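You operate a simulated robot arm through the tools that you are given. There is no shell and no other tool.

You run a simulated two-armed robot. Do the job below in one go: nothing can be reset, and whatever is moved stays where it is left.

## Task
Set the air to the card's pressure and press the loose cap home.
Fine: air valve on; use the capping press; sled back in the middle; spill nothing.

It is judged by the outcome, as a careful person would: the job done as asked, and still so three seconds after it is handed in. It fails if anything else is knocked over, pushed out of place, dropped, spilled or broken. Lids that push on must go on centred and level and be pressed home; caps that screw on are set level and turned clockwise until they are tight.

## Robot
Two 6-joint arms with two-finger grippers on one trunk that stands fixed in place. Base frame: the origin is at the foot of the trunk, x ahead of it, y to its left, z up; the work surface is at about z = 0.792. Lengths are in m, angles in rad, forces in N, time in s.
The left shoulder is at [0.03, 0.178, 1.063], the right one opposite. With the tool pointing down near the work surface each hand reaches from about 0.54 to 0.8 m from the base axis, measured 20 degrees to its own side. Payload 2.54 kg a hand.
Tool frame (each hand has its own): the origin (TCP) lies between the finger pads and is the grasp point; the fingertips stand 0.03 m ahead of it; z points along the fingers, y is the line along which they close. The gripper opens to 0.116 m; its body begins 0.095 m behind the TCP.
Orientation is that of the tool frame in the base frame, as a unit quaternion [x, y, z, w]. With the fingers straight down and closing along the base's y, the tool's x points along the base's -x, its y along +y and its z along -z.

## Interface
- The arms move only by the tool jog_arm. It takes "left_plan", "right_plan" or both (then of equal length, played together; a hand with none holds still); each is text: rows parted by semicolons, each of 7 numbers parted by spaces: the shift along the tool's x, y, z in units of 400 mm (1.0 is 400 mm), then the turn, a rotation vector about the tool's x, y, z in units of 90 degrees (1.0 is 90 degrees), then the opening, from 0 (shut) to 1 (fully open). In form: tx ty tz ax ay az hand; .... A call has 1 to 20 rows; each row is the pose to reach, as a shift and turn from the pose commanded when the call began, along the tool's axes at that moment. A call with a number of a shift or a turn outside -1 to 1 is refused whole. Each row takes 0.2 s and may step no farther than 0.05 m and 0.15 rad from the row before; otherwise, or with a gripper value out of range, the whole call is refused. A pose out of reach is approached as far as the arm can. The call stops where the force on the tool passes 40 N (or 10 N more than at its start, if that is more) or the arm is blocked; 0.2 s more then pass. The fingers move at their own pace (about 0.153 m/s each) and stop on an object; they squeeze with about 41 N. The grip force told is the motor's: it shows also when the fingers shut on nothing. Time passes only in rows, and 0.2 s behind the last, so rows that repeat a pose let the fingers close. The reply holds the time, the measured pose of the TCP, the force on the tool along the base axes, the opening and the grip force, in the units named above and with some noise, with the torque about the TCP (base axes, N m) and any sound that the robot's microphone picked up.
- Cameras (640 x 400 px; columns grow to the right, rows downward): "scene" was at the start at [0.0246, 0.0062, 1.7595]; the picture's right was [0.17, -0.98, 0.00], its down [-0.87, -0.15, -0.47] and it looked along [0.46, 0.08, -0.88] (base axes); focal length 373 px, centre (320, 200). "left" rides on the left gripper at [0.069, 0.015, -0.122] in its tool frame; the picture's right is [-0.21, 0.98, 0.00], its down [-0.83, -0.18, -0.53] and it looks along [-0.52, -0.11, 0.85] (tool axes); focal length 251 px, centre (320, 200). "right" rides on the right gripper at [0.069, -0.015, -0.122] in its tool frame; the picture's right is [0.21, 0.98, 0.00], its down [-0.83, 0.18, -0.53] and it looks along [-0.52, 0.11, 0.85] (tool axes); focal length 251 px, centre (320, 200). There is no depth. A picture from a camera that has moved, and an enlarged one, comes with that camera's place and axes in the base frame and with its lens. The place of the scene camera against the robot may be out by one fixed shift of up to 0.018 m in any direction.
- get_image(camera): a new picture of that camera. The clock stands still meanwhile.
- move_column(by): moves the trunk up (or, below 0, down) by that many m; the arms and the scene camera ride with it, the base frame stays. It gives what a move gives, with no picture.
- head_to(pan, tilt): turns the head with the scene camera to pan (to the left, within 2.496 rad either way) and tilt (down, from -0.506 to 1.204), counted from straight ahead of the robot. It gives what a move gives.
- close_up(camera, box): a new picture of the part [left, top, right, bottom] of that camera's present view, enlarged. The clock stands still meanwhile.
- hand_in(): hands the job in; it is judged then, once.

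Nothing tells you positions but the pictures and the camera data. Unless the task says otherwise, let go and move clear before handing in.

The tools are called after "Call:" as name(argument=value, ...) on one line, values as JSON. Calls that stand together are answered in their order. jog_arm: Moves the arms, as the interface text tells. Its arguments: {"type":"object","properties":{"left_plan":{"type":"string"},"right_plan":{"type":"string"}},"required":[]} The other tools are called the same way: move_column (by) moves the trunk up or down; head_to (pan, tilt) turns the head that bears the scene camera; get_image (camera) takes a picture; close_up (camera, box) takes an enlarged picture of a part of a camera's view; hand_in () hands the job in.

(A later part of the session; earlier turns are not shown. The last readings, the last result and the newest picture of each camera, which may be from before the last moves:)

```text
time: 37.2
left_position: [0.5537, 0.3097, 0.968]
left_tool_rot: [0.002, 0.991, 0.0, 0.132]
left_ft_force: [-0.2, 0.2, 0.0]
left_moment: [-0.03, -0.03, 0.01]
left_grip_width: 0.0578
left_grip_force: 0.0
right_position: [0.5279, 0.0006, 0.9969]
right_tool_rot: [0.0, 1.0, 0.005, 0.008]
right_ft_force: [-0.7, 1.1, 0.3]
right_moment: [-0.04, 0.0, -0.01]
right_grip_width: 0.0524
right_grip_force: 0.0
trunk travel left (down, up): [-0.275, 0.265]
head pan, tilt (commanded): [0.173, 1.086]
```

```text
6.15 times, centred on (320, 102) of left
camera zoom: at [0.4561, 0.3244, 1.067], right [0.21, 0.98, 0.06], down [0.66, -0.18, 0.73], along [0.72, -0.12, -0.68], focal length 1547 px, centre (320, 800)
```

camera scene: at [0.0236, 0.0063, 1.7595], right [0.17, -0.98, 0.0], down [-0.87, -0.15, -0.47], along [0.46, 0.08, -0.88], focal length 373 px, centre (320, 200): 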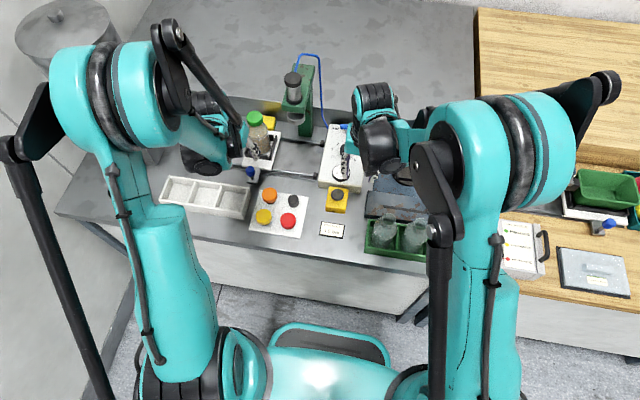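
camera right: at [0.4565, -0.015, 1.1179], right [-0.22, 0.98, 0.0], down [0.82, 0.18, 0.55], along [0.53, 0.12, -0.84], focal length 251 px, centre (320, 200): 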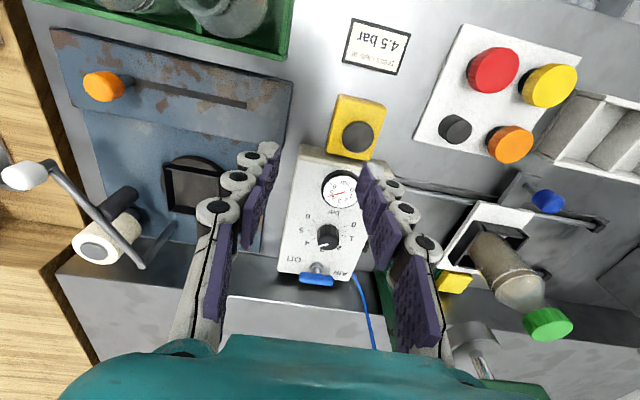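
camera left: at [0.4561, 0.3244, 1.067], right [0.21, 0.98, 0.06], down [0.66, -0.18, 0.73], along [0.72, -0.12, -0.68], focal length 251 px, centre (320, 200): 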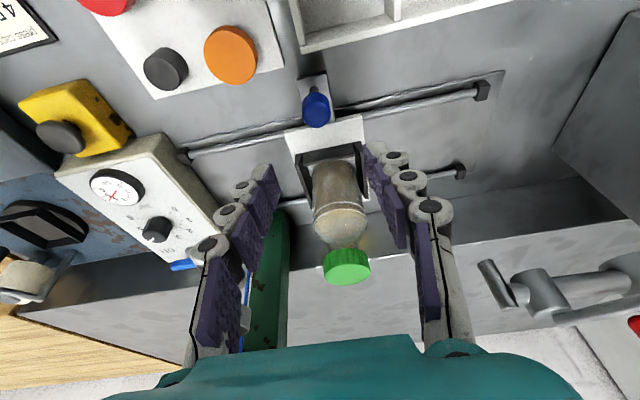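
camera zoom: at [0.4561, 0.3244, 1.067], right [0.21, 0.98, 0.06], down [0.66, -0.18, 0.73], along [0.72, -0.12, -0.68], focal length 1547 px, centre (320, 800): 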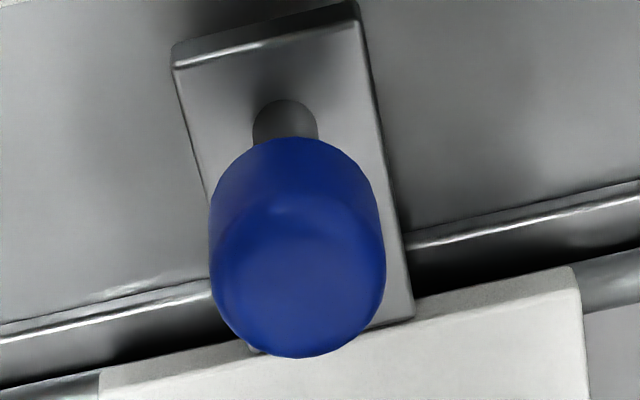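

The knob is about 26 mm across and centred at (0.564, 0.310). I'll lower the left hand around it and close the fingers gradually so the sled isn't jolted.

Call:
jog_arm(left_plan="0.0138 0.0007 0.074 0 0 0 0.5; 0.0276 0.0007 0.148 0 0 0 0.5; 0.0414 0.0007 0.222 0 0 0 0.5; 0.0552 0.0007 0.2958 0 0 0 0.5; 0.0552 0.0007 0.2958 0 0 0 0.4; 0.0552 0.0007 0.2958 0 0 0 0.32; 0.0552 0.0007 0.2958 0 0 0 0.29; 0.0552 0.0007 0.2958 0 0 0 0.27")

Call:
get_image(camera="left")

Call:
close_up(camera="scene", box=[220, 95, 330, 195])

```text
time: 39.0
left_position: [0.5637, 0.3104, 0.8465]
left_tool_rot: [0.001, 0.991, -0.001, 0.131]
left_ft_force: [0.3, 1.3, 0.1]
left_moment: [0.0, 0.01, 0.01]
left_grip_width: 0.0313
left_grip_force: 0.1
right_position: [0.528, -0.0001, 0.9964]
right_tool_rot: [-0.001, 1.0, 0.005, 0.007]
right_ft_force: [-0.7, -0.2, 0.2]
right_moment: [0.01, -0.01, -0.05]
right_grip_width: 0.052
right_grip_force: 0.0
trunk travel left (down, up): [-0.275, 0.265]
head pan, tilt (commanded): [0.173, 1.086]
```

```text
taken
camera left: at [0.4663, 0.3252, 0.946], right [0.21, 0.98, 0.06], down [0.66, -0.18, 0.73], along [0.72, -0.12, -0.68], focal length 251 px, centre (320, 200)
```

left: 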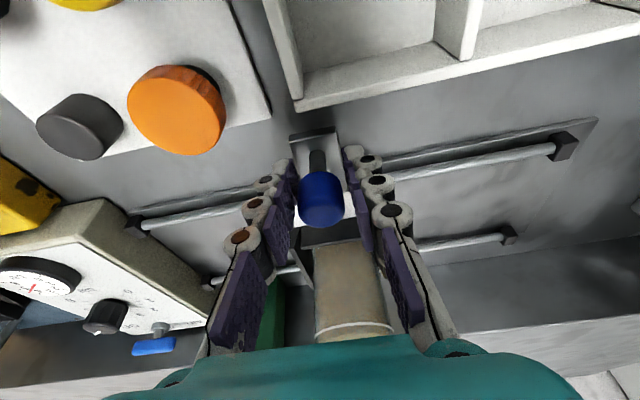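

```text
4.00 times, centred on (275, 145) of scene
camera zoom: at [0.0248, 0.0063, 1.7595], right [0.17, -0.98, 0.0], down [-0.87, -0.15, -0.47], along [0.46, 0.08, -0.88], focal length 1492 px, centre (500, 420)
```

zoom: 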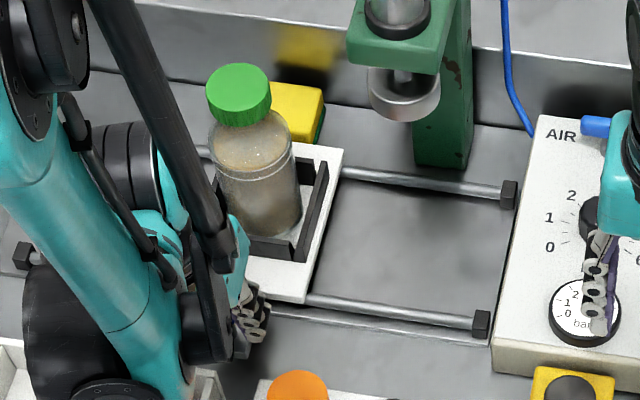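

Fingers straddle the knob without touching, and the hand is well clear of the jar. I'll close gently onto it.

Call:
jog_arm(left_plan="0 0 0 0 0 0 0.255; 0 0 0 0 0 0 0.245; 0 0 0 0 0 0 0.235; 0 0 0 0 0 0 0.225; 0 0 0 0 0 0 0.215; 0 0 0 0 0 0 0.205; 0 0 0 0 0 0 0.19; 0 0 0 0 0 0 0.15; 0 0 0 0 0 0 0.1")

Call:
close_up(camera="scene", box=[220, 95, 330, 195])

```text
time: 41.0
left_position: [0.5644, 0.3104, 0.8452]
left_tool_rot: [0.001, 0.991, -0.001, 0.131]
left_ft_force: [-0.3, -1.3, -1.3]
left_moment: [-0.05, -0.01, 0.02]
left_grip_width: 0.0244
left_grip_force: 44.9
right_position: [0.5278, 0.0002, 0.9974]
right_tool_rot: [-0.001, 1.0, 0.004, 0.006]
right_ft_force: [-0.1, 0.6, -0.5]
right_moment: [-0.02, -0.02, -0.02]
right_grip_width: 0.0522
right_grip_force: 0.0
trunk travel left (down, up): [-0.275, 0.265]
head pan, tilt (commanded): [0.173, 1.086]
```

```text
4.00 times, centred on (275, 145) of scene
camera zoom: at [0.0247, 0.0061, 1.7595], right [0.17, -0.98, 0.0], down [-0.87, -0.15, -0.47], along [0.46, 0.08, -0.88], focal length 1492 px, centre (500, 420)
```

zoom: 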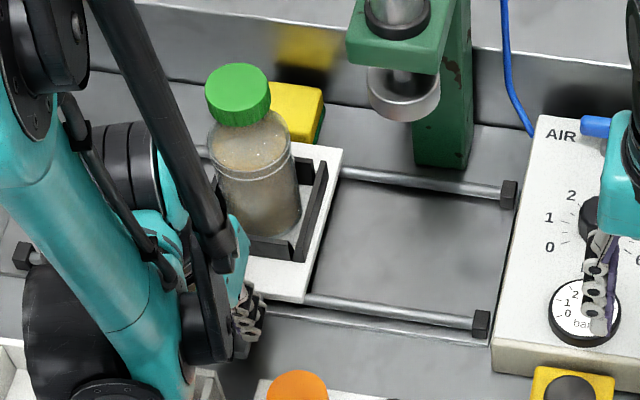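

The knob is held (24.4 mm) at y = 0.3104, which I take as the sled's middle position to return to. I'll slide it gently right by 49 mm, then check the cap's clearance under the ram.

Call:
jog_arm(left_plan="0 -0.005 0 0 0 0 0.1; 0 -0.0125 0 0 0 0 0.1; 0 -0.0225 0 0 0 0 0.1; 0 -0.035 0 0 0 0 0.1; 0 -0.0475 0 0 0 0 0.1; 0 -0.06 0 0 0 0 0.1; 0 -0.0725 0 0 0 0 0.1; 0 -0.085 0 0 0 0 0.1; 0 -0.0975 0 0 0 0 0.1; 0 -0.1075 0 0 0 0 0.1; 0 -0.115 0 0 0 0 0.1; 0 -0.12 0 0 0 0 0.1; 0 -0.1225 0 0 0 0 0.1")

Call:
close_up(camera="scene", box=[220, 55, 340, 195])

Call:
get_image(camera="right")

Call:
get_image(camera="left")

```text
time: 43.8
left_position: [0.5666, 0.2634, 0.8472]
left_tool_rot: [0.0, 0.992, -0.001, 0.127]
left_ft_force: [-24.4, 0.4, -29.0]
left_moment: [0.01, 0.23, 0.01]
left_grip_width: 0.0243
left_grip_force: 44.8
left hand out of reach, approached as far as the arm can: row 11, 12, 13
right_position: [0.5283, 0.001, 0.9968]
right_tool_rot: [0.0, 1.0, 0.003, 0.008]
right_ft_force: [0.7, -0.7, -0.3]
right_moment: [-0.01, -0.03, -0.01]
right_grip_width: 0.0524
right_grip_force: 0.1
trunk travel left (down, up): [-0.275, 0.265]
head pan, tilt (commanded): [0.173, 1.086]
```

```text
2.86 times, centred on (280, 125) of scene
camera zoom: at [0.0242, 0.0078, 1.7594], right [0.17, -0.98, 0.0], down [-0.87, -0.15, -0.47], along [0.46, 0.08, -0.88], focal length 1066 px, centre (434, 414)
```

zoom: 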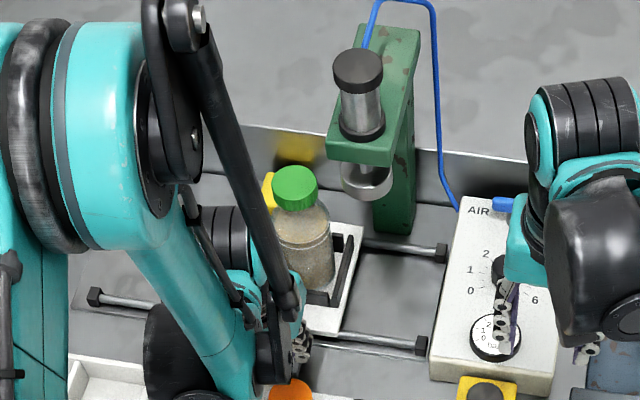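

```text
taken
camera right: at [0.456, -0.0141, 1.118], right [-0.22, 0.98, 0.0], down [0.82, 0.18, 0.55], along [0.53, 0.12, -0.84], focal length 251 px, centre (320, 200)
```

right: 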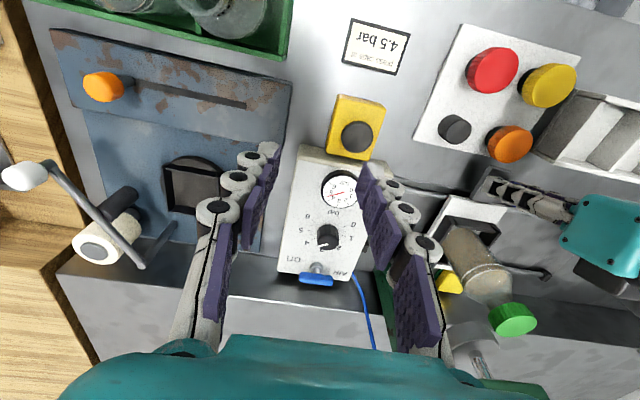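

```text
taken
camera left: at [0.4684, 0.2782, 0.9485], right [0.21, 0.98, 0.05], down [0.66, -0.18, 0.73], along [0.72, -0.12, -0.69], focal length 251 px, centre (320, 200)
```

left: 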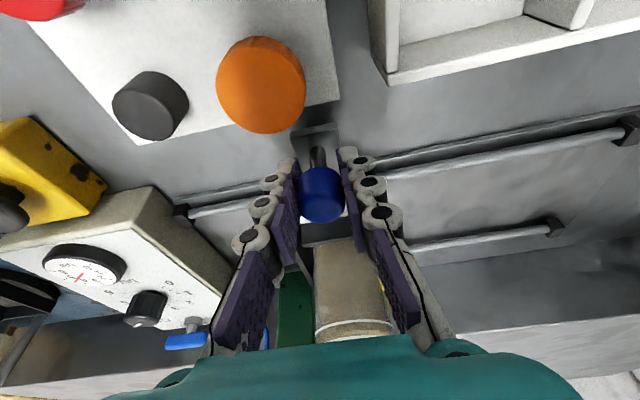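

The backward lean puts the left wrist too close in for this spot, so the arm is straining. I'll ease the grip open, bring the hand upright, and regrip; the sled stays where it is.

Call:
jog_arm(left_plan="0 0.003 0 0 0 0 0.2; 0 0.003 0 0 0 0 0.215; 0 0.003 0 0 0 0 0.225; 0 0.003 0 0 0 0 0.24; 0 0.003 0 0 0 0 0.27; 0 0.003 0 0 0 0 0.33; 0 0.003 0 0 0.04 0 0.36; 0 0.003 0 0 0.08 0 0.36; 0 0.003 0 0 0.12 0 0.36; 0 0.003 0 0 0.1667 0 0.36; 0 0.003 0 0 0.1667 0 0.36")

Call:
get_image(camera="left")

Call:
close_up(camera="scene", box=[220, 55, 340, 195])

```text
time: 46.2
left_position: [0.5676, 0.2632, 0.8486]
left_tool_rot: [0.001, 1.0, 0.0, 0.0]
left_ft_force: [0.0, 0.6, -0.3]
left_moment: [0.02, 0.0, 0.02]
left_grip_width: 0.0415
left_grip_force: 0.1
right_position: [0.5272, -0.0, 0.9966]
right_tool_rot: [0.0, 1.0, 0.005, 0.008]
right_ft_force: [-0.5, 0.1, -0.3]
right_moment: [-0.02, -0.01, -0.01]
right_grip_width: 0.0524
right_grip_force: 0.0
trunk travel left (down, up): [-0.275, 0.265]
head pan, tilt (commanded): [0.173, 1.086]
```

```text
taken
camera left: at [0.4985, 0.2785, 0.9708], right [0.22, 0.98, 0.0], down [0.83, -0.18, 0.53], along [0.52, -0.11, -0.85], focal length 251 px, centre (320, 200)
```

left: 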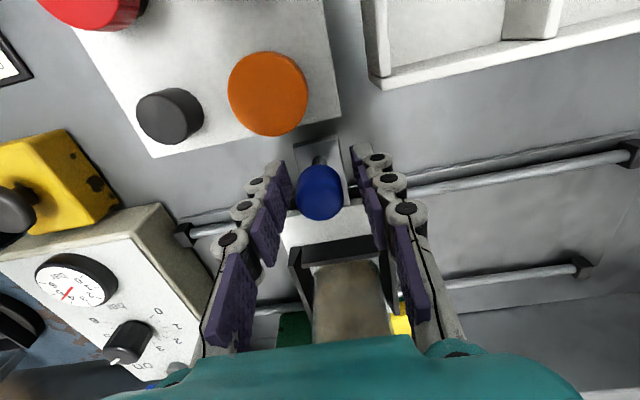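

```text
2.86 times, centred on (280, 125) of scene
camera zoom: at [0.0243, 0.0062, 1.7595], right [0.17, -0.98, 0.0], down [-0.87, -0.15, -0.47], along [0.46, 0.08, -0.88], focal length 1066 px, centre (434, 414)
```

zoom: 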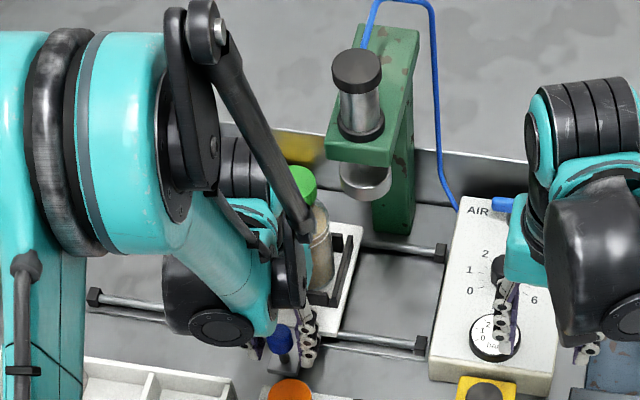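

Call:
close_up(camera="right", box=[420, 140, 640, 380])

```text
1.67 times, centred on (530, 260) of right
camera zoom: at [0.4561, -0.015, 1.1181], right [-0.22, 0.98, 0.0], down [0.82, 0.18, 0.55], along [0.53, 0.12, -0.84], focal length 419 px, centre (-30, 100)
```

zoom: 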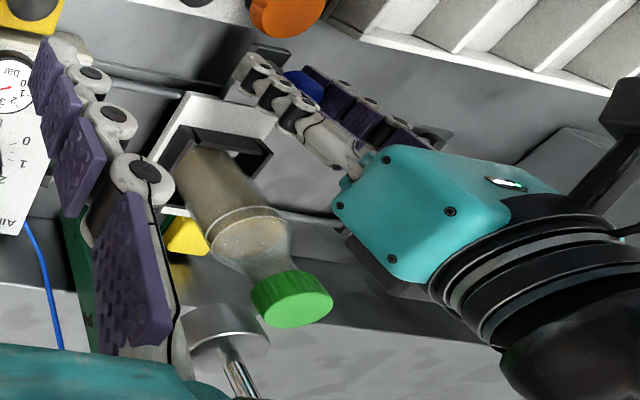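

Upright, the hand's front stays near x≈0.59–0.61, clear of the cap and the press head. I'll regrip gradually and check again.

Call:
jog_arm(left_plan="0 0 0 0 0 0 0.3; 0 0 0 0 0 0 0.27; 0 0 0 0 0 0 0.25; 0 0 0 0 0 0 0.24; 0 0 0 0 0 0 0.23; 0 0 0 0 0 0 0.22; 0 0 0 0 0 0 0.21; 0 0 0 0 0 0 0.2; 0 0 0 0 0 0 0.15; 0 0 0 0 0 0 0.1")

Call:
close_up(camera="right", box=[430, 200, 570, 380])

```text
time: 48.4
left_position: [0.5678, 0.2644, 0.8491]
left_tool_rot: [0.001, 1.0, 0.0, 0.0]
left_ft_force: [0.4, -1.6, -0.1]
left_moment: [-0.01, -0.01, 0.01]
left_grip_width: 0.0243
left_grip_force: 45.1
right_position: [0.5277, -0.0002, 0.9966]
right_tool_rot: [0.0, 1.0, 0.004, 0.007]
right_ft_force: [0.2, -0.5, -0.1]
right_moment: [-0.01, -0.04, 0.0]
right_grip_width: 0.0522
right_grip_force: 0.0
trunk travel left (down, up): [-0.275, 0.265]
head pan, tilt (commanded): [0.173, 1.086]
```

```text
2.22 times, centred on (500, 290) of right
camera zoom: at [0.4564, -0.015, 1.118], right [-0.21, 0.98, 0.0], down [0.82, 0.18, 0.55], along [0.53, 0.12, -0.84], focal length 559 px, centre (-80, 0)
```

zoom: 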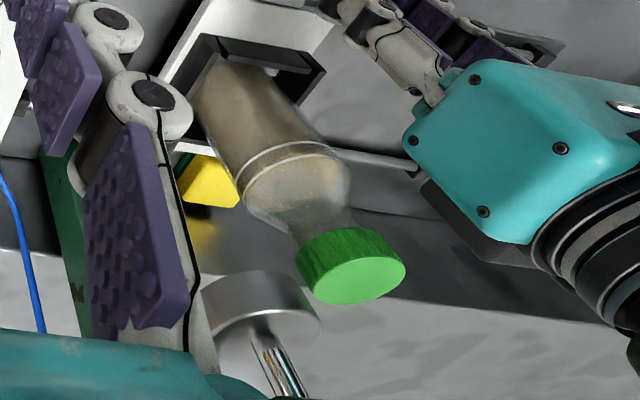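

Gripped again at y≈0.264, with about 15–20 mm of estimated clearance from the cap top to the ram foot. I'll slide another 39 mm gently and check.

Call:
jog_arm(left_plan="0 -0.005 0 0 0 0 0.1; 0 -0.0125 0 0 0 0 0.1; 0 -0.0225 0 0 0 0 0.1; 0 -0.035 0 0 0 0 0.1; 0 -0.0475 0 0 0 0 0.1; 0 -0.06 0 0 0 0 0.1; 0 -0.0725 0 0 0 0 0.1; 0 -0.0825 0 0 0 0 0.1; 0 -0.09 0 0 0 0 0.1; 0 -0.095 0 0 0 0 0.1; 0 -0.0975 0 0 0 0 0.1")

Call:
close_up(camera="right", box=[400, 200, 570, 390])

Call:
close_up(camera="scene", box=[230, 55, 340, 195])

```text
time: 50.8
left_position: [0.5663, 0.2249, 0.8491]
left_tool_rot: [0.001, 1.0, 0.0, 0.0]
left_ft_force: [10.0, 0.5, 9.5]
left_moment: [0.01, -0.12, 0.04]
left_grip_width: 0.024
left_grip_force: 45.2
right_position: [0.5278, -0.0009, 0.9968]
right_tool_rot: [0.0, 1.0, 0.005, 0.007]
right_ft_force: [0.2, -0.5, 0.8]
right_moment: [0.01, -0.01, 0.0]
right_grip_width: 0.052
right_grip_force: 0.0
trunk travel left (down, up): [-0.275, 0.265]
head pan, tilt (commanded): [0.173, 1.086]
```

```text
2.11 times, centred on (485, 295) of right
camera zoom: at [0.4566, -0.0153, 1.1179], right [-0.21, 0.98, 0.01], down [0.82, 0.18, 0.55], along [0.53, 0.12, -0.84], focal length 529 px, centre (-27, 0)
```

zoom: 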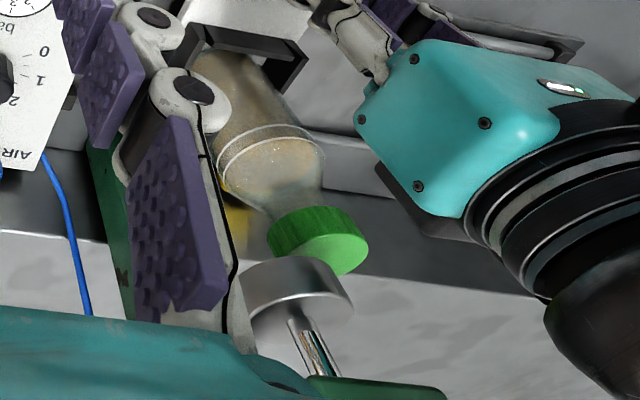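

```text
2.86 times, centred on (285, 125) of scene
camera zoom: at [0.0251, 0.0059, 1.7595], right [0.17, -0.98, 0.0], down [-0.87, -0.15, -0.47], along [0.46, 0.08, -0.88], focal length 1066 px, centre (420, 414)
```

zoom: 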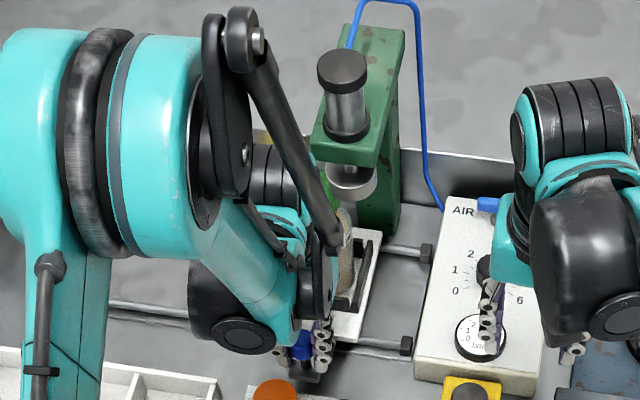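

The sled slides freely (Fy near 0), and the cap is passing under the ram foot without contact. I'll go on another 34 mm, slowing near the end.

Call:
jog_arm(left_plan="0 -0.005 0 0 0 0 0.1; 0 -0.0125 0 0 0 0 0.1; 0 -0.0225 0 0 0 0 0.1; 0 -0.0325 0 0 0 0 0.1; 0 -0.0425 0 0 0 0 0.1; 0 -0.0525 0 0 0 0 0.1; 0 -0.0625 0 0 0 0 0.1; 0 -0.07 0 0 0 0 0.1; 0 -0.0775 0 0 0 0 0.1; 0 -0.0813 0 0 0 0 0.1; 0 -0.085 0 0 0 0 0.1; 0 -0.085 0 0 0 0 0.1")

Call:
close_up(camera="right", box=[380, 200, 570, 390])

Call:
close_up(camera="scene", box=[230, 55, 340, 195])

Call:
get_image(camera="left")

```text
time: 53.4
left_position: [0.5678, 0.1902, 0.8481]
left_tool_rot: [0.001, 1.0, 0.0, 0.0]
left_ft_force: [10.6, -1.6, 16.2]
left_moment: [0.02, 0.13, 0.02]
left_grip_width: 0.0241
left_grip_force: 45.3
right_position: [0.5288, -0.0005, 0.9968]
right_tool_rot: [0.0, 1.0, 0.004, 0.008]
right_ft_force: [-0.3, 0.2, -0.1]
right_moment: [0.03, 0.0, 0.02]
right_grip_width: 0.052
right_grip_force: 0.0
trunk travel left (down, up): [-0.275, 0.265]
head pan, tilt (commanded): [0.173, 1.086]
```

```text
2.11 times, centred on (475, 295) of right
camera zoom: at [0.4562, -0.0155, 1.1181], right [-0.21, 0.98, 0.01], down [0.82, 0.18, 0.55], along [0.53, 0.12, -0.84], focal length 529 px, centre (-6, 0)
```

zoom: 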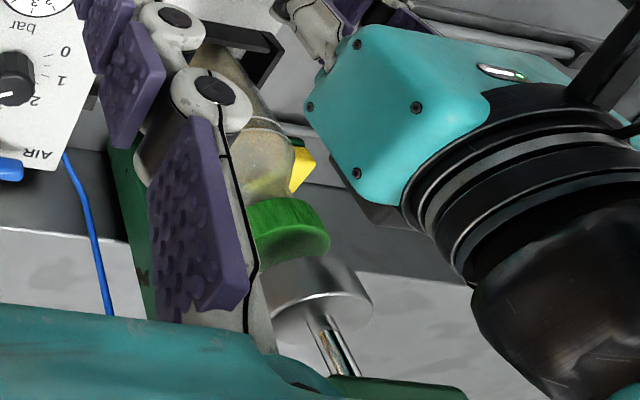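

```text
2.86 times, centred on (285, 125) of scene
camera zoom: at [0.0244, 0.0055, 1.7595], right [0.17, -0.98, 0.0], down [-0.87, -0.15, -0.47], along [0.46, 0.08, -0.88], focal length 1066 px, centre (420, 414)
```

zoom: 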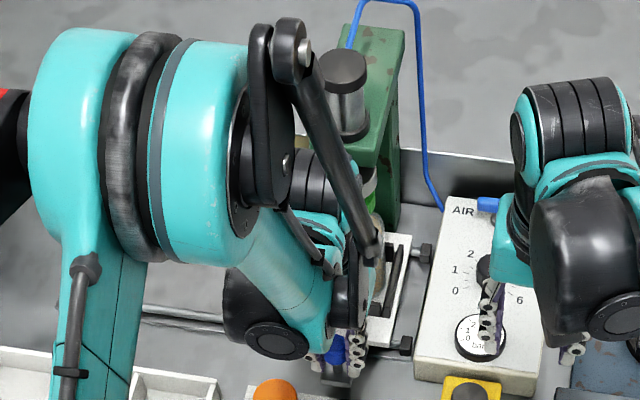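

```text
taken
camera left: at [0.4985, 0.2052, 0.9704], right [0.22, 0.98, 0.0], down [0.83, -0.18, 0.53], along [0.52, -0.11, -0.85], focal length 251 px, centre (320, 200)
```

left: 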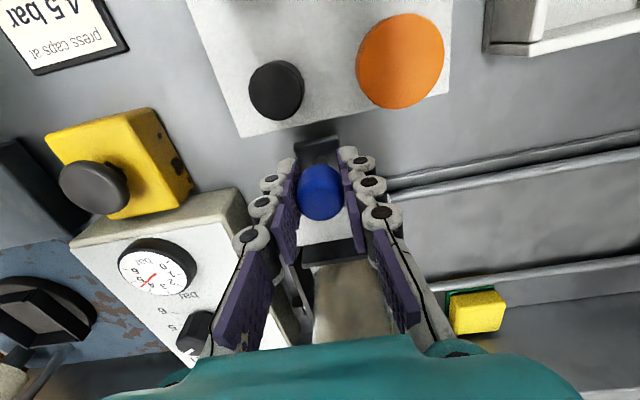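

The sled is near the right-hand end blocks. I'll creep the last millimetres until the reaction force shows it's at the stop.

Call:
jog_arm(left_plan="0 -0.00375 0 0 0 0 0.1; 0 -0.0075 0 0 0 0 0.1; 0 -0.01125 0 0 0 0 0.1; 0 -0.015 0 0 0 0 0.1; 0 -0.015 0 0 0 0 0.1")

Call:
close_up(camera="scene", box=[290, 100, 340, 180])

```text
time: 54.6
left_position: [0.5676, 0.1885, 0.8494]
left_tool_rot: [-0.001, 1.0, 0.001, -0.001]
left_ft_force: [12.2, 31.3, 16.2]
left_moment: [0.2, -0.16, 0.07]
left_grip_width: 0.0243
left_grip_force: 44.6
right_position: [0.5287, 0.0039, 0.9966]
right_tool_rot: [-0.001, 1.0, 0.003, 0.007]
right_ft_force: [0.3, -0.7, -0.4]
right_moment: [-0.02, 0.01, 0.02]
right_grip_width: 0.0525
right_grip_force: 0.0
trunk travel left (down, up): [-0.275, 0.265]
head pan, tilt (commanded): [0.173, 1.086]
```

```text
5.00 times, centred on (315, 140) of scene
camera zoom: at [0.0246, 0.0104, 1.7595], right [0.17, -0.98, 0.0], down [-0.87, -0.15, -0.47], along [0.46, 0.08, -0.89], focal length 1865 px, centre (345, 500)
```

zoom: 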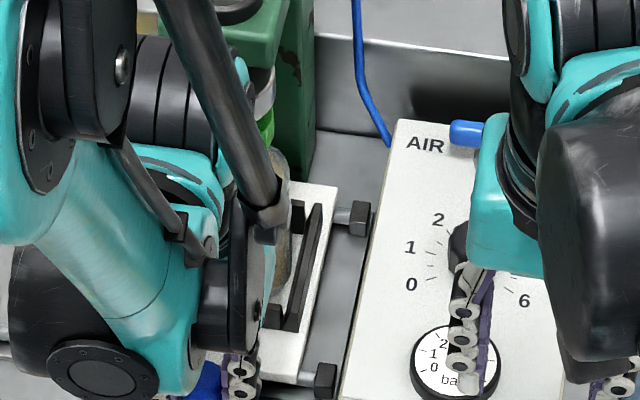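

The sled is at its travel limit, y = 0.1885, right under the ram (0.188). I'll relax the push, ease the fingers open, and lift the left hand away so I can view the alignment.

Call:
jog_arm(left_plan="0 0.006 0 0 0 0 0.1; 0 0.0095 0 0 0 0 0.2; 0 0.0095 0 0 0 0 0.215; 0 0.0095 0 0 0 0 0.225; 0 0.0095 0 0 0 0 0.24; 0 0.0095 0 0 0 0 0.27; 0 0.0095 0 0 0 0 0.35; 0 0.0095 0 0 0 0 0.45; 0 0.0095 -0.05 0 0 0 0.45; 0 0.0095 -0.15 0 0 0 0.45; 0.03 0.0095 -0.25 0 0 0 0.45; 0.1 0.04 -0.35 0 0 0 0.45; 0.17 0.11 -0.42 0 0 0 0.45; 0.2 0.2 -0.45 0 0 0 0.45; 0.2 0.3 -0.45 0 0 0 0.45; 0.2 0.4 -0.45 0 0 0 0.45")

Call:
get_image(camera="scene")

Call:
close_up(camera="scene", box=[240, 55, 350, 195])

Call:
close_up(camera="right", box=[380, 150, 570, 390])

Call:
get_image(camera="left")

```text
refused: row 12 steps farther than a row can; nothing moved
```

```text
taken
camera scene: at [0.0246, 0.0104, 1.7595], right [0.17, -0.98, 0.0], down [-0.87, -0.15, -0.47], along [0.46, 0.08, -0.89], focal length 373 px, centre (320, 200)
```

scene: 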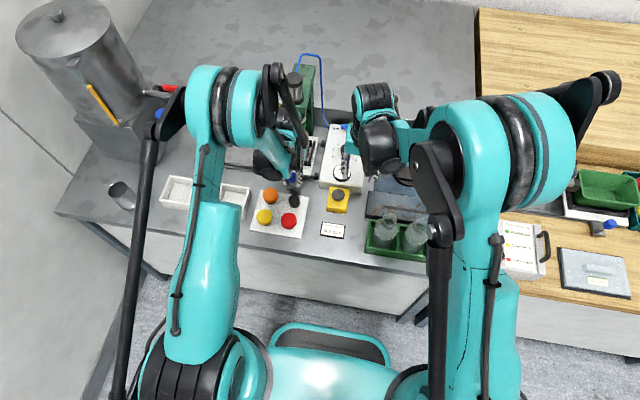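

```text
2.86 times, centred on (295, 125) of scene
camera zoom: at [0.0246, 0.0104, 1.7595], right [0.17, -0.98, 0.0], down [-0.87, -0.15, -0.47], along [0.46, 0.08, -0.89], focal length 1066 px, centre (391, 414)
```

zoom: 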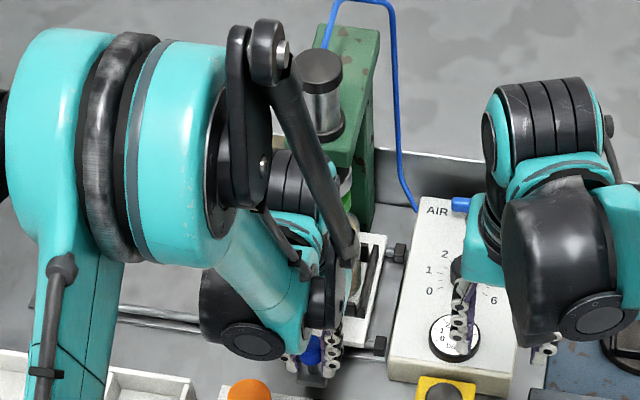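

```text
1.67 times, centred on (475, 270) of right
camera zoom: at [0.4564, -0.012, 1.1181], right [-0.22, 0.98, 0.0], down [0.82, 0.18, 0.55], along [0.53, 0.12, -0.84], focal length 419 px, centre (62, 83)
```

zoom: 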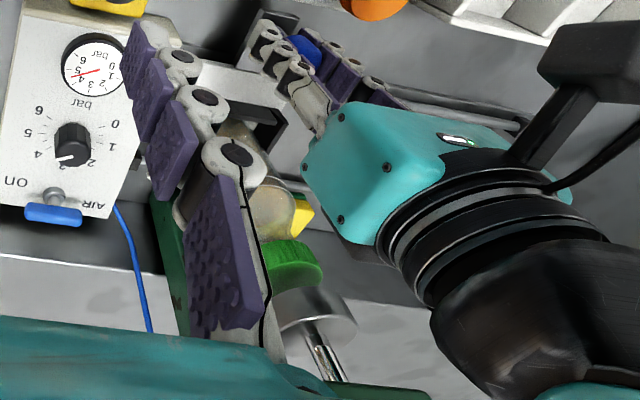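

```text
taken
camera left: at [0.4984, 0.2038, 0.9702], right [0.21, 0.98, 0.0], down [0.83, -0.18, 0.53], along [0.52, -0.11, -0.85], focal length 251 px, centre (320, 200)
```

left: 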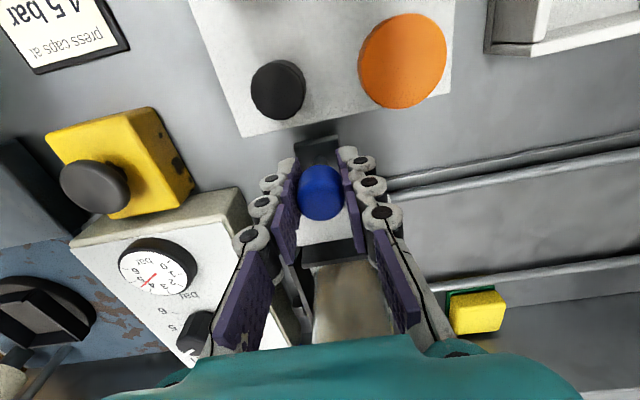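

That plan was refused for an oversize step, and nothing moved. I'll resend the release and lift with smaller steps.

Call:
jog_arm(left_plan="0 0.006 0 0 0 0 0.1; 0 0.0095 0 0 0 0 0.2; 0 0.0095 0 0 0 0 0.215; 0 0.0095 0 0 0 0 0.225; 0 0.0095 0 0 0 0 0.24; 0 0.0095 0 0 0 0 0.27; 0 0.0095 0 0 0 0 0.35; 0 0.0095 0 0 0 0 0.45; 0 0.0095 -0.05 0 0 0 0.45; 0 0.0095 -0.15 0 0 0 0.45; 0.02 0.0095 -0.24 0 0 0 0.45; 0.07 0.02 -0.32 0 0 0 0.45; 0.12 0.06 -0.39 0 0 0 0.45; 0.16 0.13 -0.44 0 0 0 0.45; 0.18 0.22 -0.45 0 0 0 0.45; 0.18 0.32 -0.45 0 0 0 0.45; 0.18 0.4 -0.45 0 0 0 0.45")

Call:
get_image(camera="scene")

Call:
close_up(camera="scene", box=[240, 55, 350, 195])

Call:
get_image(camera="left")

```text
time: 58.2
left_position: [0.4945, 0.3457, 1.0299]
left_tool_rot: [0.0, 1.0, 0.0, 0.0]
left_ft_force: [0.5, -0.8, 0.0]
left_moment: [0.01, 0.02, -0.02]
left_grip_width: 0.052
left_grip_force: 0.1
right_position: [0.5289, -0.0001, 0.9982]
right_tool_rot: [0.0, 1.0, 0.004, 0.007]
right_ft_force: [-0.5, 0.8, 0.2]
right_moment: [0.0, 0.0, 0.0]
right_grip_width: 0.0524
right_grip_force: 0.0
trunk travel left (down, up): [-0.275, 0.265]
head pan, tilt (commanded): [0.173, 1.086]
```

```text
taken
camera scene: at [0.0247, 0.0072, 1.7594], right [0.17, -0.98, 0.0], down [-0.87, -0.15, -0.47], along [0.46, 0.08, -0.88], focal length 373 px, centre (320, 200)
```

scene: 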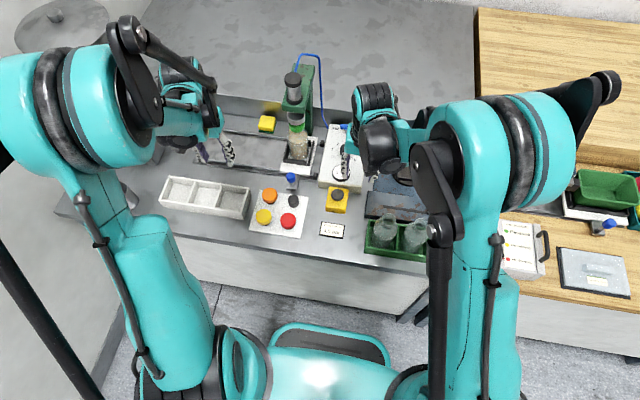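

```text
2.86 times, centred on (295, 125) of scene
camera zoom: at [0.0247, 0.0072, 1.7594], right [0.17, -0.98, 0.0], down [-0.87, -0.15, -0.47], along [0.46, 0.08, -0.88], focal length 1066 px, centre (391, 414)
```

zoom: 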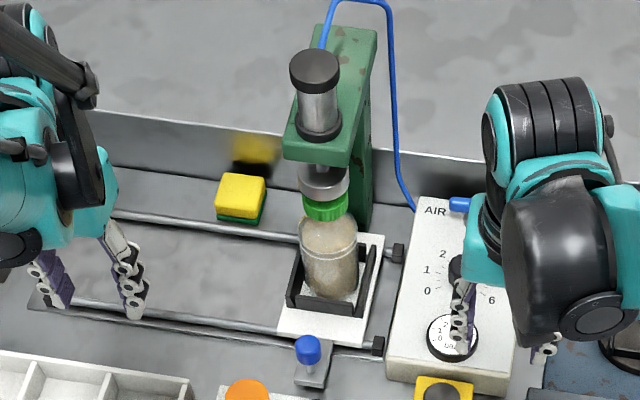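

```text
taken
camera left: at [0.4263, 0.3608, 1.1508], right [0.22, 0.98, 0.0], down [0.83, -0.18, 0.53], along [0.52, -0.12, -0.85], focal length 251 px, centre (320, 200)
```

left: 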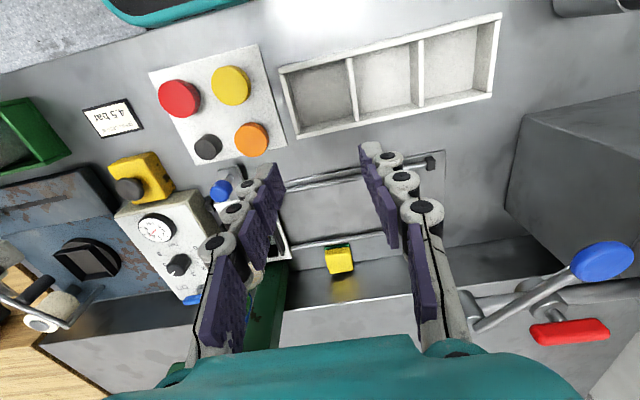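

The jar stands squarely beneath the ram, and the yellow item is just a sponge. The button top triangulates to (0.541, 0.050, 0.829), so I'll bring the closed right fingers above it.

Call:
jog_arm(right_plan="-0.011 0.042 0.07 0 0 0 0; -0.022 0.084 0.14 0 0 0 0; -0.0325 0.125 0.2 0 0 0 0; -0.0325 0.125 0.2425 0 0 0 0; -0.0325 0.125 0.2425 0 0 0 0")

Call:
get_image(camera="right")

Call:
get_image(camera="left")

Call:
close_up(camera="scene", box=[290, 120, 390, 220])

```text
time: 59.4
left_position: [0.4954, 0.3456, 1.0277]
left_tool_rot: [0.0, 1.0, 0.0, 0.0]
left_ft_force: [0.1, 0.4, -0.1]
left_moment: [-0.01, 0.04, 0.02]
left_grip_width: 0.0524
left_grip_force: 0.1
right_position: [0.5432, 0.0509, 0.9016]
right_tool_rot: [0.0, 1.0, 0.005, 0.008]
right_ft_force: [-0.2, 0.6, 0.7]
right_moment: [0.01, 0.02, 0.02]
right_grip_width: 0.0002
right_grip_force: 28.9
trunk travel left (down, up): [-0.275, 0.265]
head pan, tilt (commanded): [0.173, 1.086]
```

```text
taken
camera right: at [0.4711, 0.0359, 1.0216], right [-0.21, 0.98, 0.0], down [0.82, 0.18, 0.55], along [0.53, 0.12, -0.84], focal length 251 px, centre (320, 200)
```

right: 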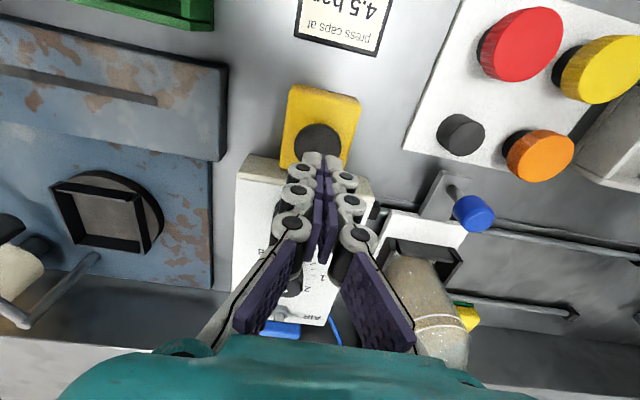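

```text
taken
camera left: at [0.4261, 0.36, 1.151], right [0.22, 0.98, 0.0], down [0.83, -0.18, 0.53], along [0.52, -0.12, -0.85], focal length 251 px, centre (320, 200)
```

left: 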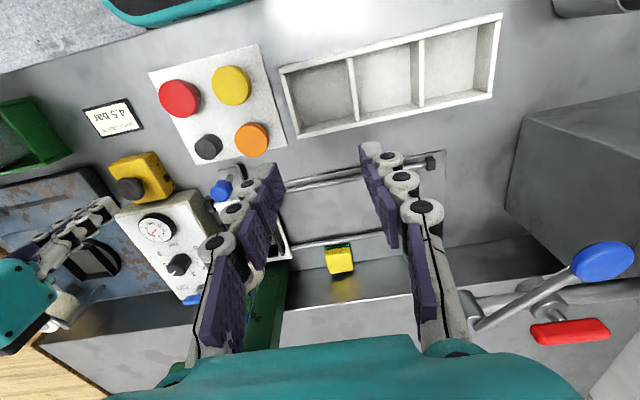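

```text
4.00 times, centred on (340, 170) of scene
camera zoom: at [0.0244, 0.0066, 1.7595], right [0.17, -0.98, 0.0], down [-0.87, -0.15, -0.47], along [0.46, 0.08, -0.88], focal length 1492 px, centre (240, 320)
```

zoom: 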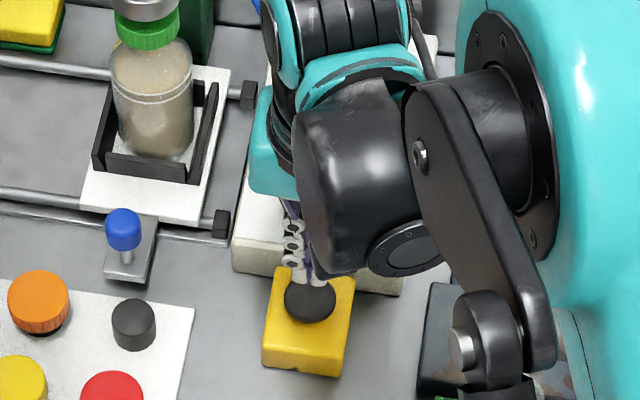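

I'll shift 5 mm back toward the button centre and press down in small steps, watching the force and the ram.

Call:
jog_arm(right_plan="0.0125 0 0.05 0 0 0 0; 0.0125 0 0.09 0 0 0 0; 0.0125 0 0.1 0 0 0 0; 0.0125 0 0.106 0 0 0 0; 0.0125 0 0.111 0 0 0 0; 0.0125 0 0.116 0 0 0 0")

Call:
close_up(camera="scene", box=[250, 60, 390, 220])

Call:
get_image(camera="right")

```text
time: 60.8
left_position: [0.494, 0.3445, 1.0297]
left_tool_rot: [0.002, 1.0, -0.001, 0.0]
left_ft_force: [0.4, 0.0, 0.3]
left_moment: [-0.02, -0.04, 0.02]
left_grip_width: 0.0522
left_grip_force: 0.1
right_position: [0.538, 0.0516, 0.8555]
right_tool_rot: [0.0, 1.0, 0.005, 0.008]
right_ft_force: [2.3, -0.6, 7.2]
right_moment: [0.0, -0.01, 0.02]
right_grip_width: 0.006
right_grip_force: 28.7
trunk travel left (down, up): [-0.275, 0.265]
head pan, tilt (commanded): [0.173, 1.086]
heard: click
```

```text
2.50 times, centred on (320, 140) of scene
camera zoom: at [0.0241, 0.0062, 1.7596], right [0.17, -0.98, 0.0], down [-0.87, -0.15, -0.47], along [0.46, 0.08, -0.88], focal length 933 px, centre (320, 350)
```

zoom: 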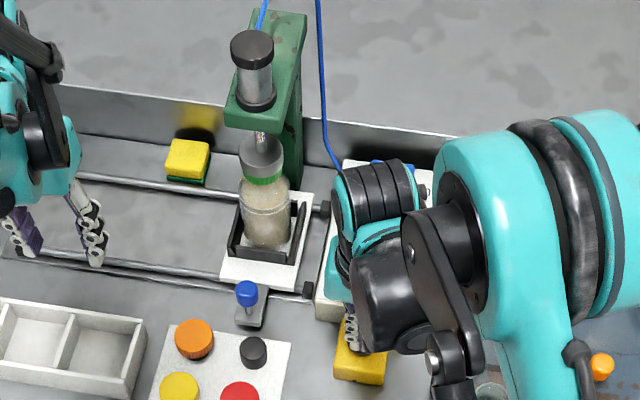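

```text
taken
camera right: at [0.4665, 0.036, 0.9753], right [-0.21, 0.98, 0.0], down [0.82, 0.18, 0.55], along [0.53, 0.12, -0.84], focal length 251 px, centre (320, 200)
```

right: 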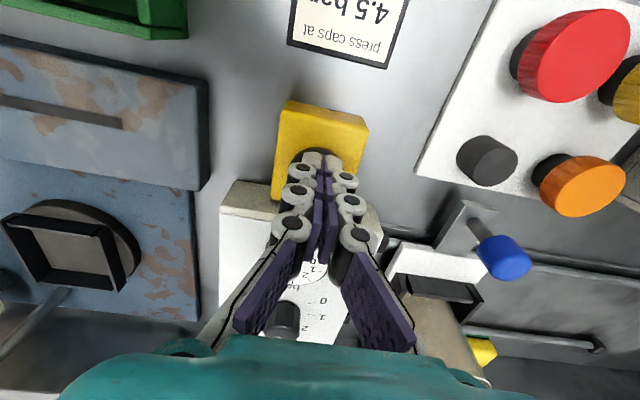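

A click was heard, and the ram has come down onto the cap. I'll hold the button for about two seconds so it presses fully.

Call:
jog_arm(right_plan="0 0 0.003 0 0 0 0; 0 0 0.003 0 0 0 0; 0 0 0.003 0 0 0 0; 0 0 0.003 0 0 0 0; 0 0 0.003 0 0 0 0; 0 0 0.003 0 0 0 0; 0 0 0.003 0 0 0 0; 0 0 0.003 0 0 0 0; 0 0 0.003 0 0 0 0")

Call:
close_up(camera="scene", box=[270, 70, 330, 180])

Call:
close_up(camera="left", box=[100, 100, 300, 320])

```text
time: 62.8
left_position: [0.4945, 0.345, 1.0288]
left_tool_rot: [0.002, 1.0, 0.0, 0.0]
left_ft_force: [0.5, -0.1, 1.0]
left_moment: [0.0, -0.02, 0.0]
left_grip_width: 0.0521
left_grip_force: 0.1
right_position: [0.5385, 0.0505, 0.8533]
right_tool_rot: [-0.001, 1.0, 0.005, 0.008]
right_ft_force: [9.7, 0.9, 31.6]
right_moment: [-0.02, -0.12, 0.01]
right_grip_width: 0.0061
right_grip_force: 28.7
trunk travel left (down, up): [-0.275, 0.265]
head pan, tilt (commanded): [0.173, 1.086]
```

```text
3.64 times, centred on (300, 125) of scene
camera zoom: at [0.0228, 0.006, 1.7596], right [0.17, -0.98, 0.0], down [-0.87, -0.15, -0.47], along [0.46, 0.08, -0.88], focal length 1357 px, centre (393, 473)
```

zoom: 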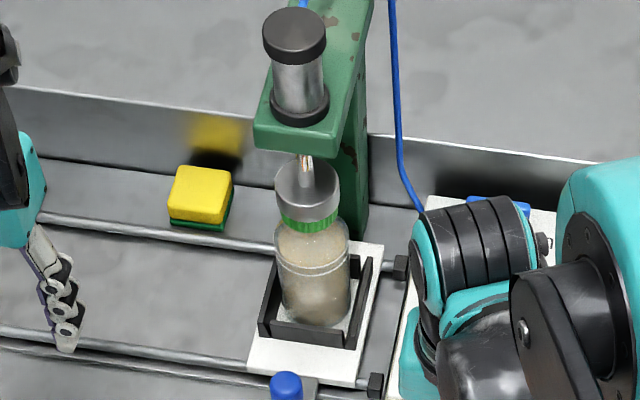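

```text
1.82 times, centred on (200, 210) of left
camera zoom: at [0.4251, 0.3597, 1.1515], right [0.22, 0.98, 0.0], down [0.83, -0.18, 0.53], along [0.52, -0.11, -0.84], focal length 457 px, centre (538, 182)
```

zoom: 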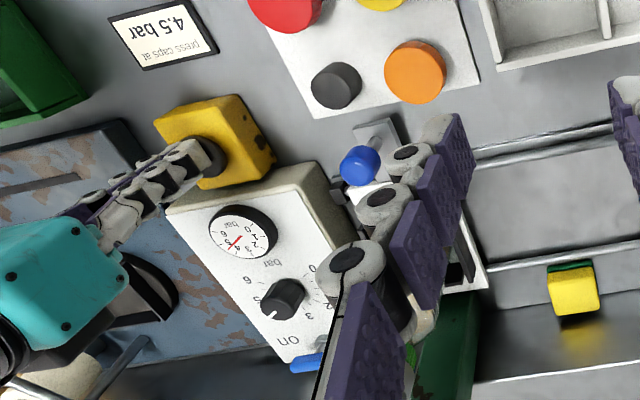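

The ram has pressed the cap down onto the jar. I'll release the button, raise the right hand and check that the ram lifts and the cap has stayed on.

Call:
jog_arm(right_plan="0 0 -0.02 0 0 0 0; 0 0 -0.06 0 0 0 0; 0 0 -0.15 0 0 0 0; 0 0 -0.25 0 0 0 0; 0 0 -0.3 0 0 0 0; 0 0 -0.3 0 0 0 0; 0 0 -0.3 0 0 0 0; 0 0 -0.3 0 0 0 0")

Call:
close_up(camera="scene", box=[270, 70, 330, 180])

Call:
get_image(camera="right")

Call:
get_image(camera="scene")

```text
time: 64.6
left_position: [0.4956, 0.3455, 1.0287]
left_tool_rot: [0.0, 1.0, 0.0, 0.0]
left_ft_force: [-0.5, -0.7, 0.1]
left_moment: [-0.02, -0.01, -0.04]
left_grip_width: 0.0524
left_grip_force: 0.1
right_position: [0.537, 0.0496, 0.9742]
right_tool_rot: [0.0, 1.0, 0.005, 0.007]
right_ft_force: [-0.8, -0.7, -0.4]
right_moment: [0.0, -0.01, 0.0]
right_grip_width: 0.0002
right_grip_force: 28.5
trunk travel left (down, up): [-0.275, 0.265]
head pan, tilt (commanded): [0.173, 1.086]
```

```text
3.64 times, centred on (300, 125) of scene
camera zoom: at [0.0247, 0.0063, 1.7595], right [0.17, -0.98, 0.0], down [-0.87, -0.15, -0.47], along [0.46, 0.08, -0.88], focal length 1357 px, centre (393, 473)
```

zoom: 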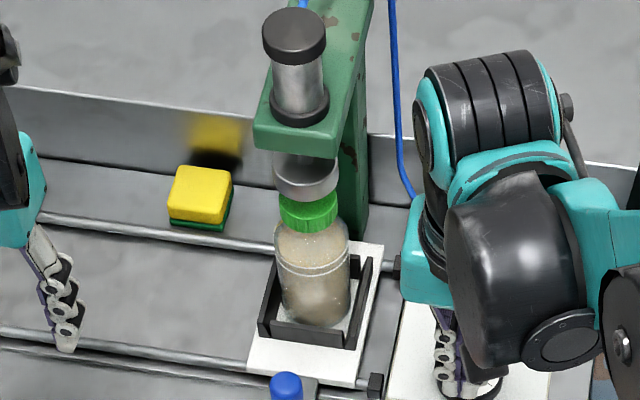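

```text
taken
camera right: at [0.4656, 0.035, 1.0944], right [-0.21, 0.98, 0.0], down [0.82, 0.18, 0.55], along [0.53, 0.12, -0.84], focal length 251 px, centre (320, 200)
```

right: 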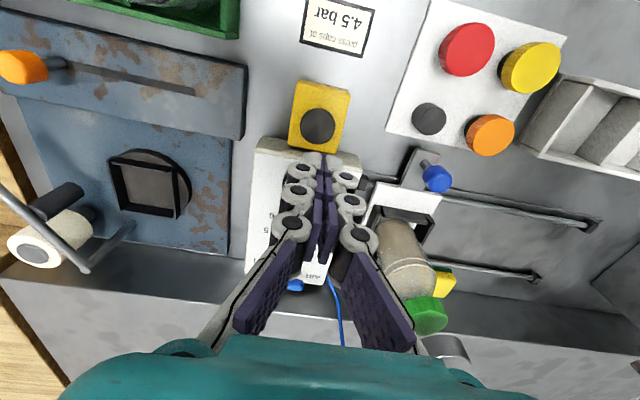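

```text
taken
camera scene: at [0.0247, 0.0063, 1.7595], right [0.17, -0.98, 0.0], down [-0.87, -0.15, -0.47], along [0.46, 0.08, -0.88], focal length 373 px, centre (320, 200)
```

scene: 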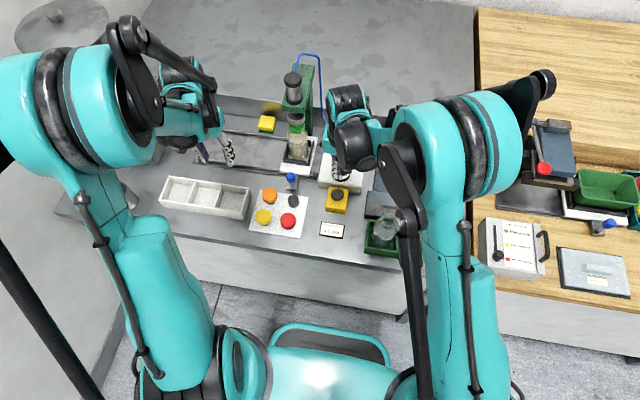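

The ram is up and the cap is on. I'll move the right hand clear to the right while the left hand goes back above the sled knob.

Call:
jog_arm(right_plan="0.01 -0.09 -0.05 0 0 0 0; 0.02 -0.18 -0.1 0 0 0 0; 0.03 -0.27 -0.15 0 0 0 0; 0.0425 -0.36 -0.19 0 0 0 0; 0.0425 -0.375 -0.19 0 0 0 0; 0.0425 -0.375 -0.19 0 0 0 0; 0.0425 -0.375 -0.19 0 0 0 0; 0.0425 -0.375 -0.19 0 0 0 0", left_plan="0 -0.08 0 0 0 0 0.45; 0 -0.18 0 0 0 0 0.45; -0.02 -0.27 0.01 0 0 0 0.45; -0.06 -0.34 0.06 0 0 0 0.45; -0.11 -0.38 0.13 0 0 0 0.45; -0.16 -0.3905 0.21 0 0 0 0.45; -0.18 -0.3905 0.3 0 0 0 0.45; -0.18 -0.3905 0.3 0 0 0 0.45")

Call:
get_image(camera="left")

Call:
get_image(camera="scene")

Call:
get_image(camera="right")

```text
time: 66.4
left_position: [0.5655, 0.1887, 0.9093]
left_tool_rot: [0.001, 1.0, 0.0, 0.0]
left_ft_force: [0.0, 1.0, -0.5]
left_moment: [0.01, 0.0, 0.0]
left_grip_width: 0.0519
left_grip_force: 0.1
right_position: [0.5174, -0.1012, 1.0474]
right_tool_rot: [0.0, 1.0, 0.003, 0.008]
right_ft_force: [0.1, -0.6, 0.7]
right_moment: [0.0, -0.03, 0.02]
right_grip_width: 0.0001
right_grip_force: 28.5
trunk travel left (down, up): [-0.275, 0.265]
head pan, tilt (commanded): [0.173, 1.086]
```

```text
taken
camera left: at [0.4971, 0.2027, 1.0309], right [0.22, 0.98, 0.0], down [0.83, -0.18, 0.53], along [0.52, -0.11, -0.85], focal length 251 px, centre (320, 200)
```

left: 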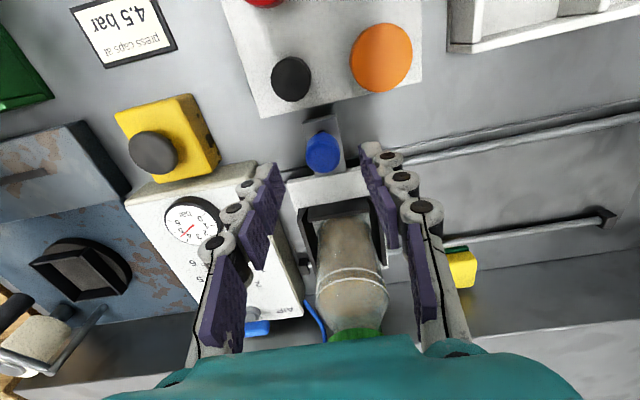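

```text
taken
camera scene: at [0.0237, 0.0058, 1.7595], right [0.17, -0.98, 0.0], down [-0.87, -0.15, -0.47], along [0.46, 0.08, -0.88], focal length 373 px, centre (320, 200)
```

scene: 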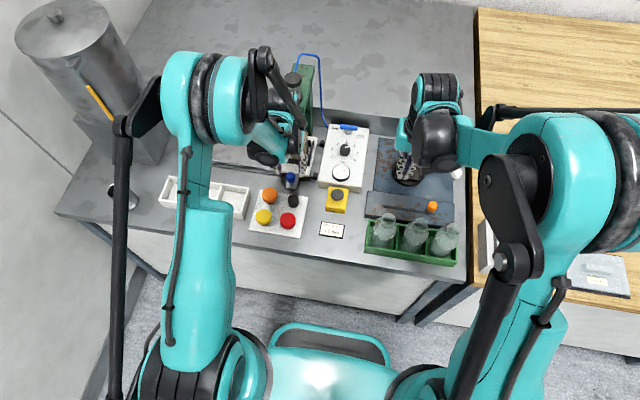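

```text
taken
camera right: at [0.4462, -0.1161, 1.1683], right [-0.21, 0.98, 0.0], down [0.82, 0.18, 0.55], along [0.53, 0.12, -0.84], focal length 251 px, centre (320, 200)
```

right: 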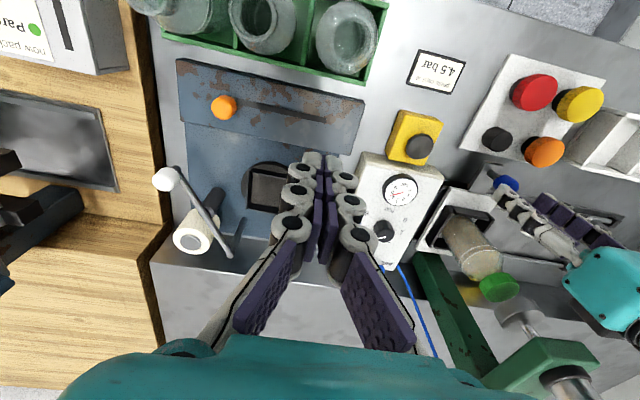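

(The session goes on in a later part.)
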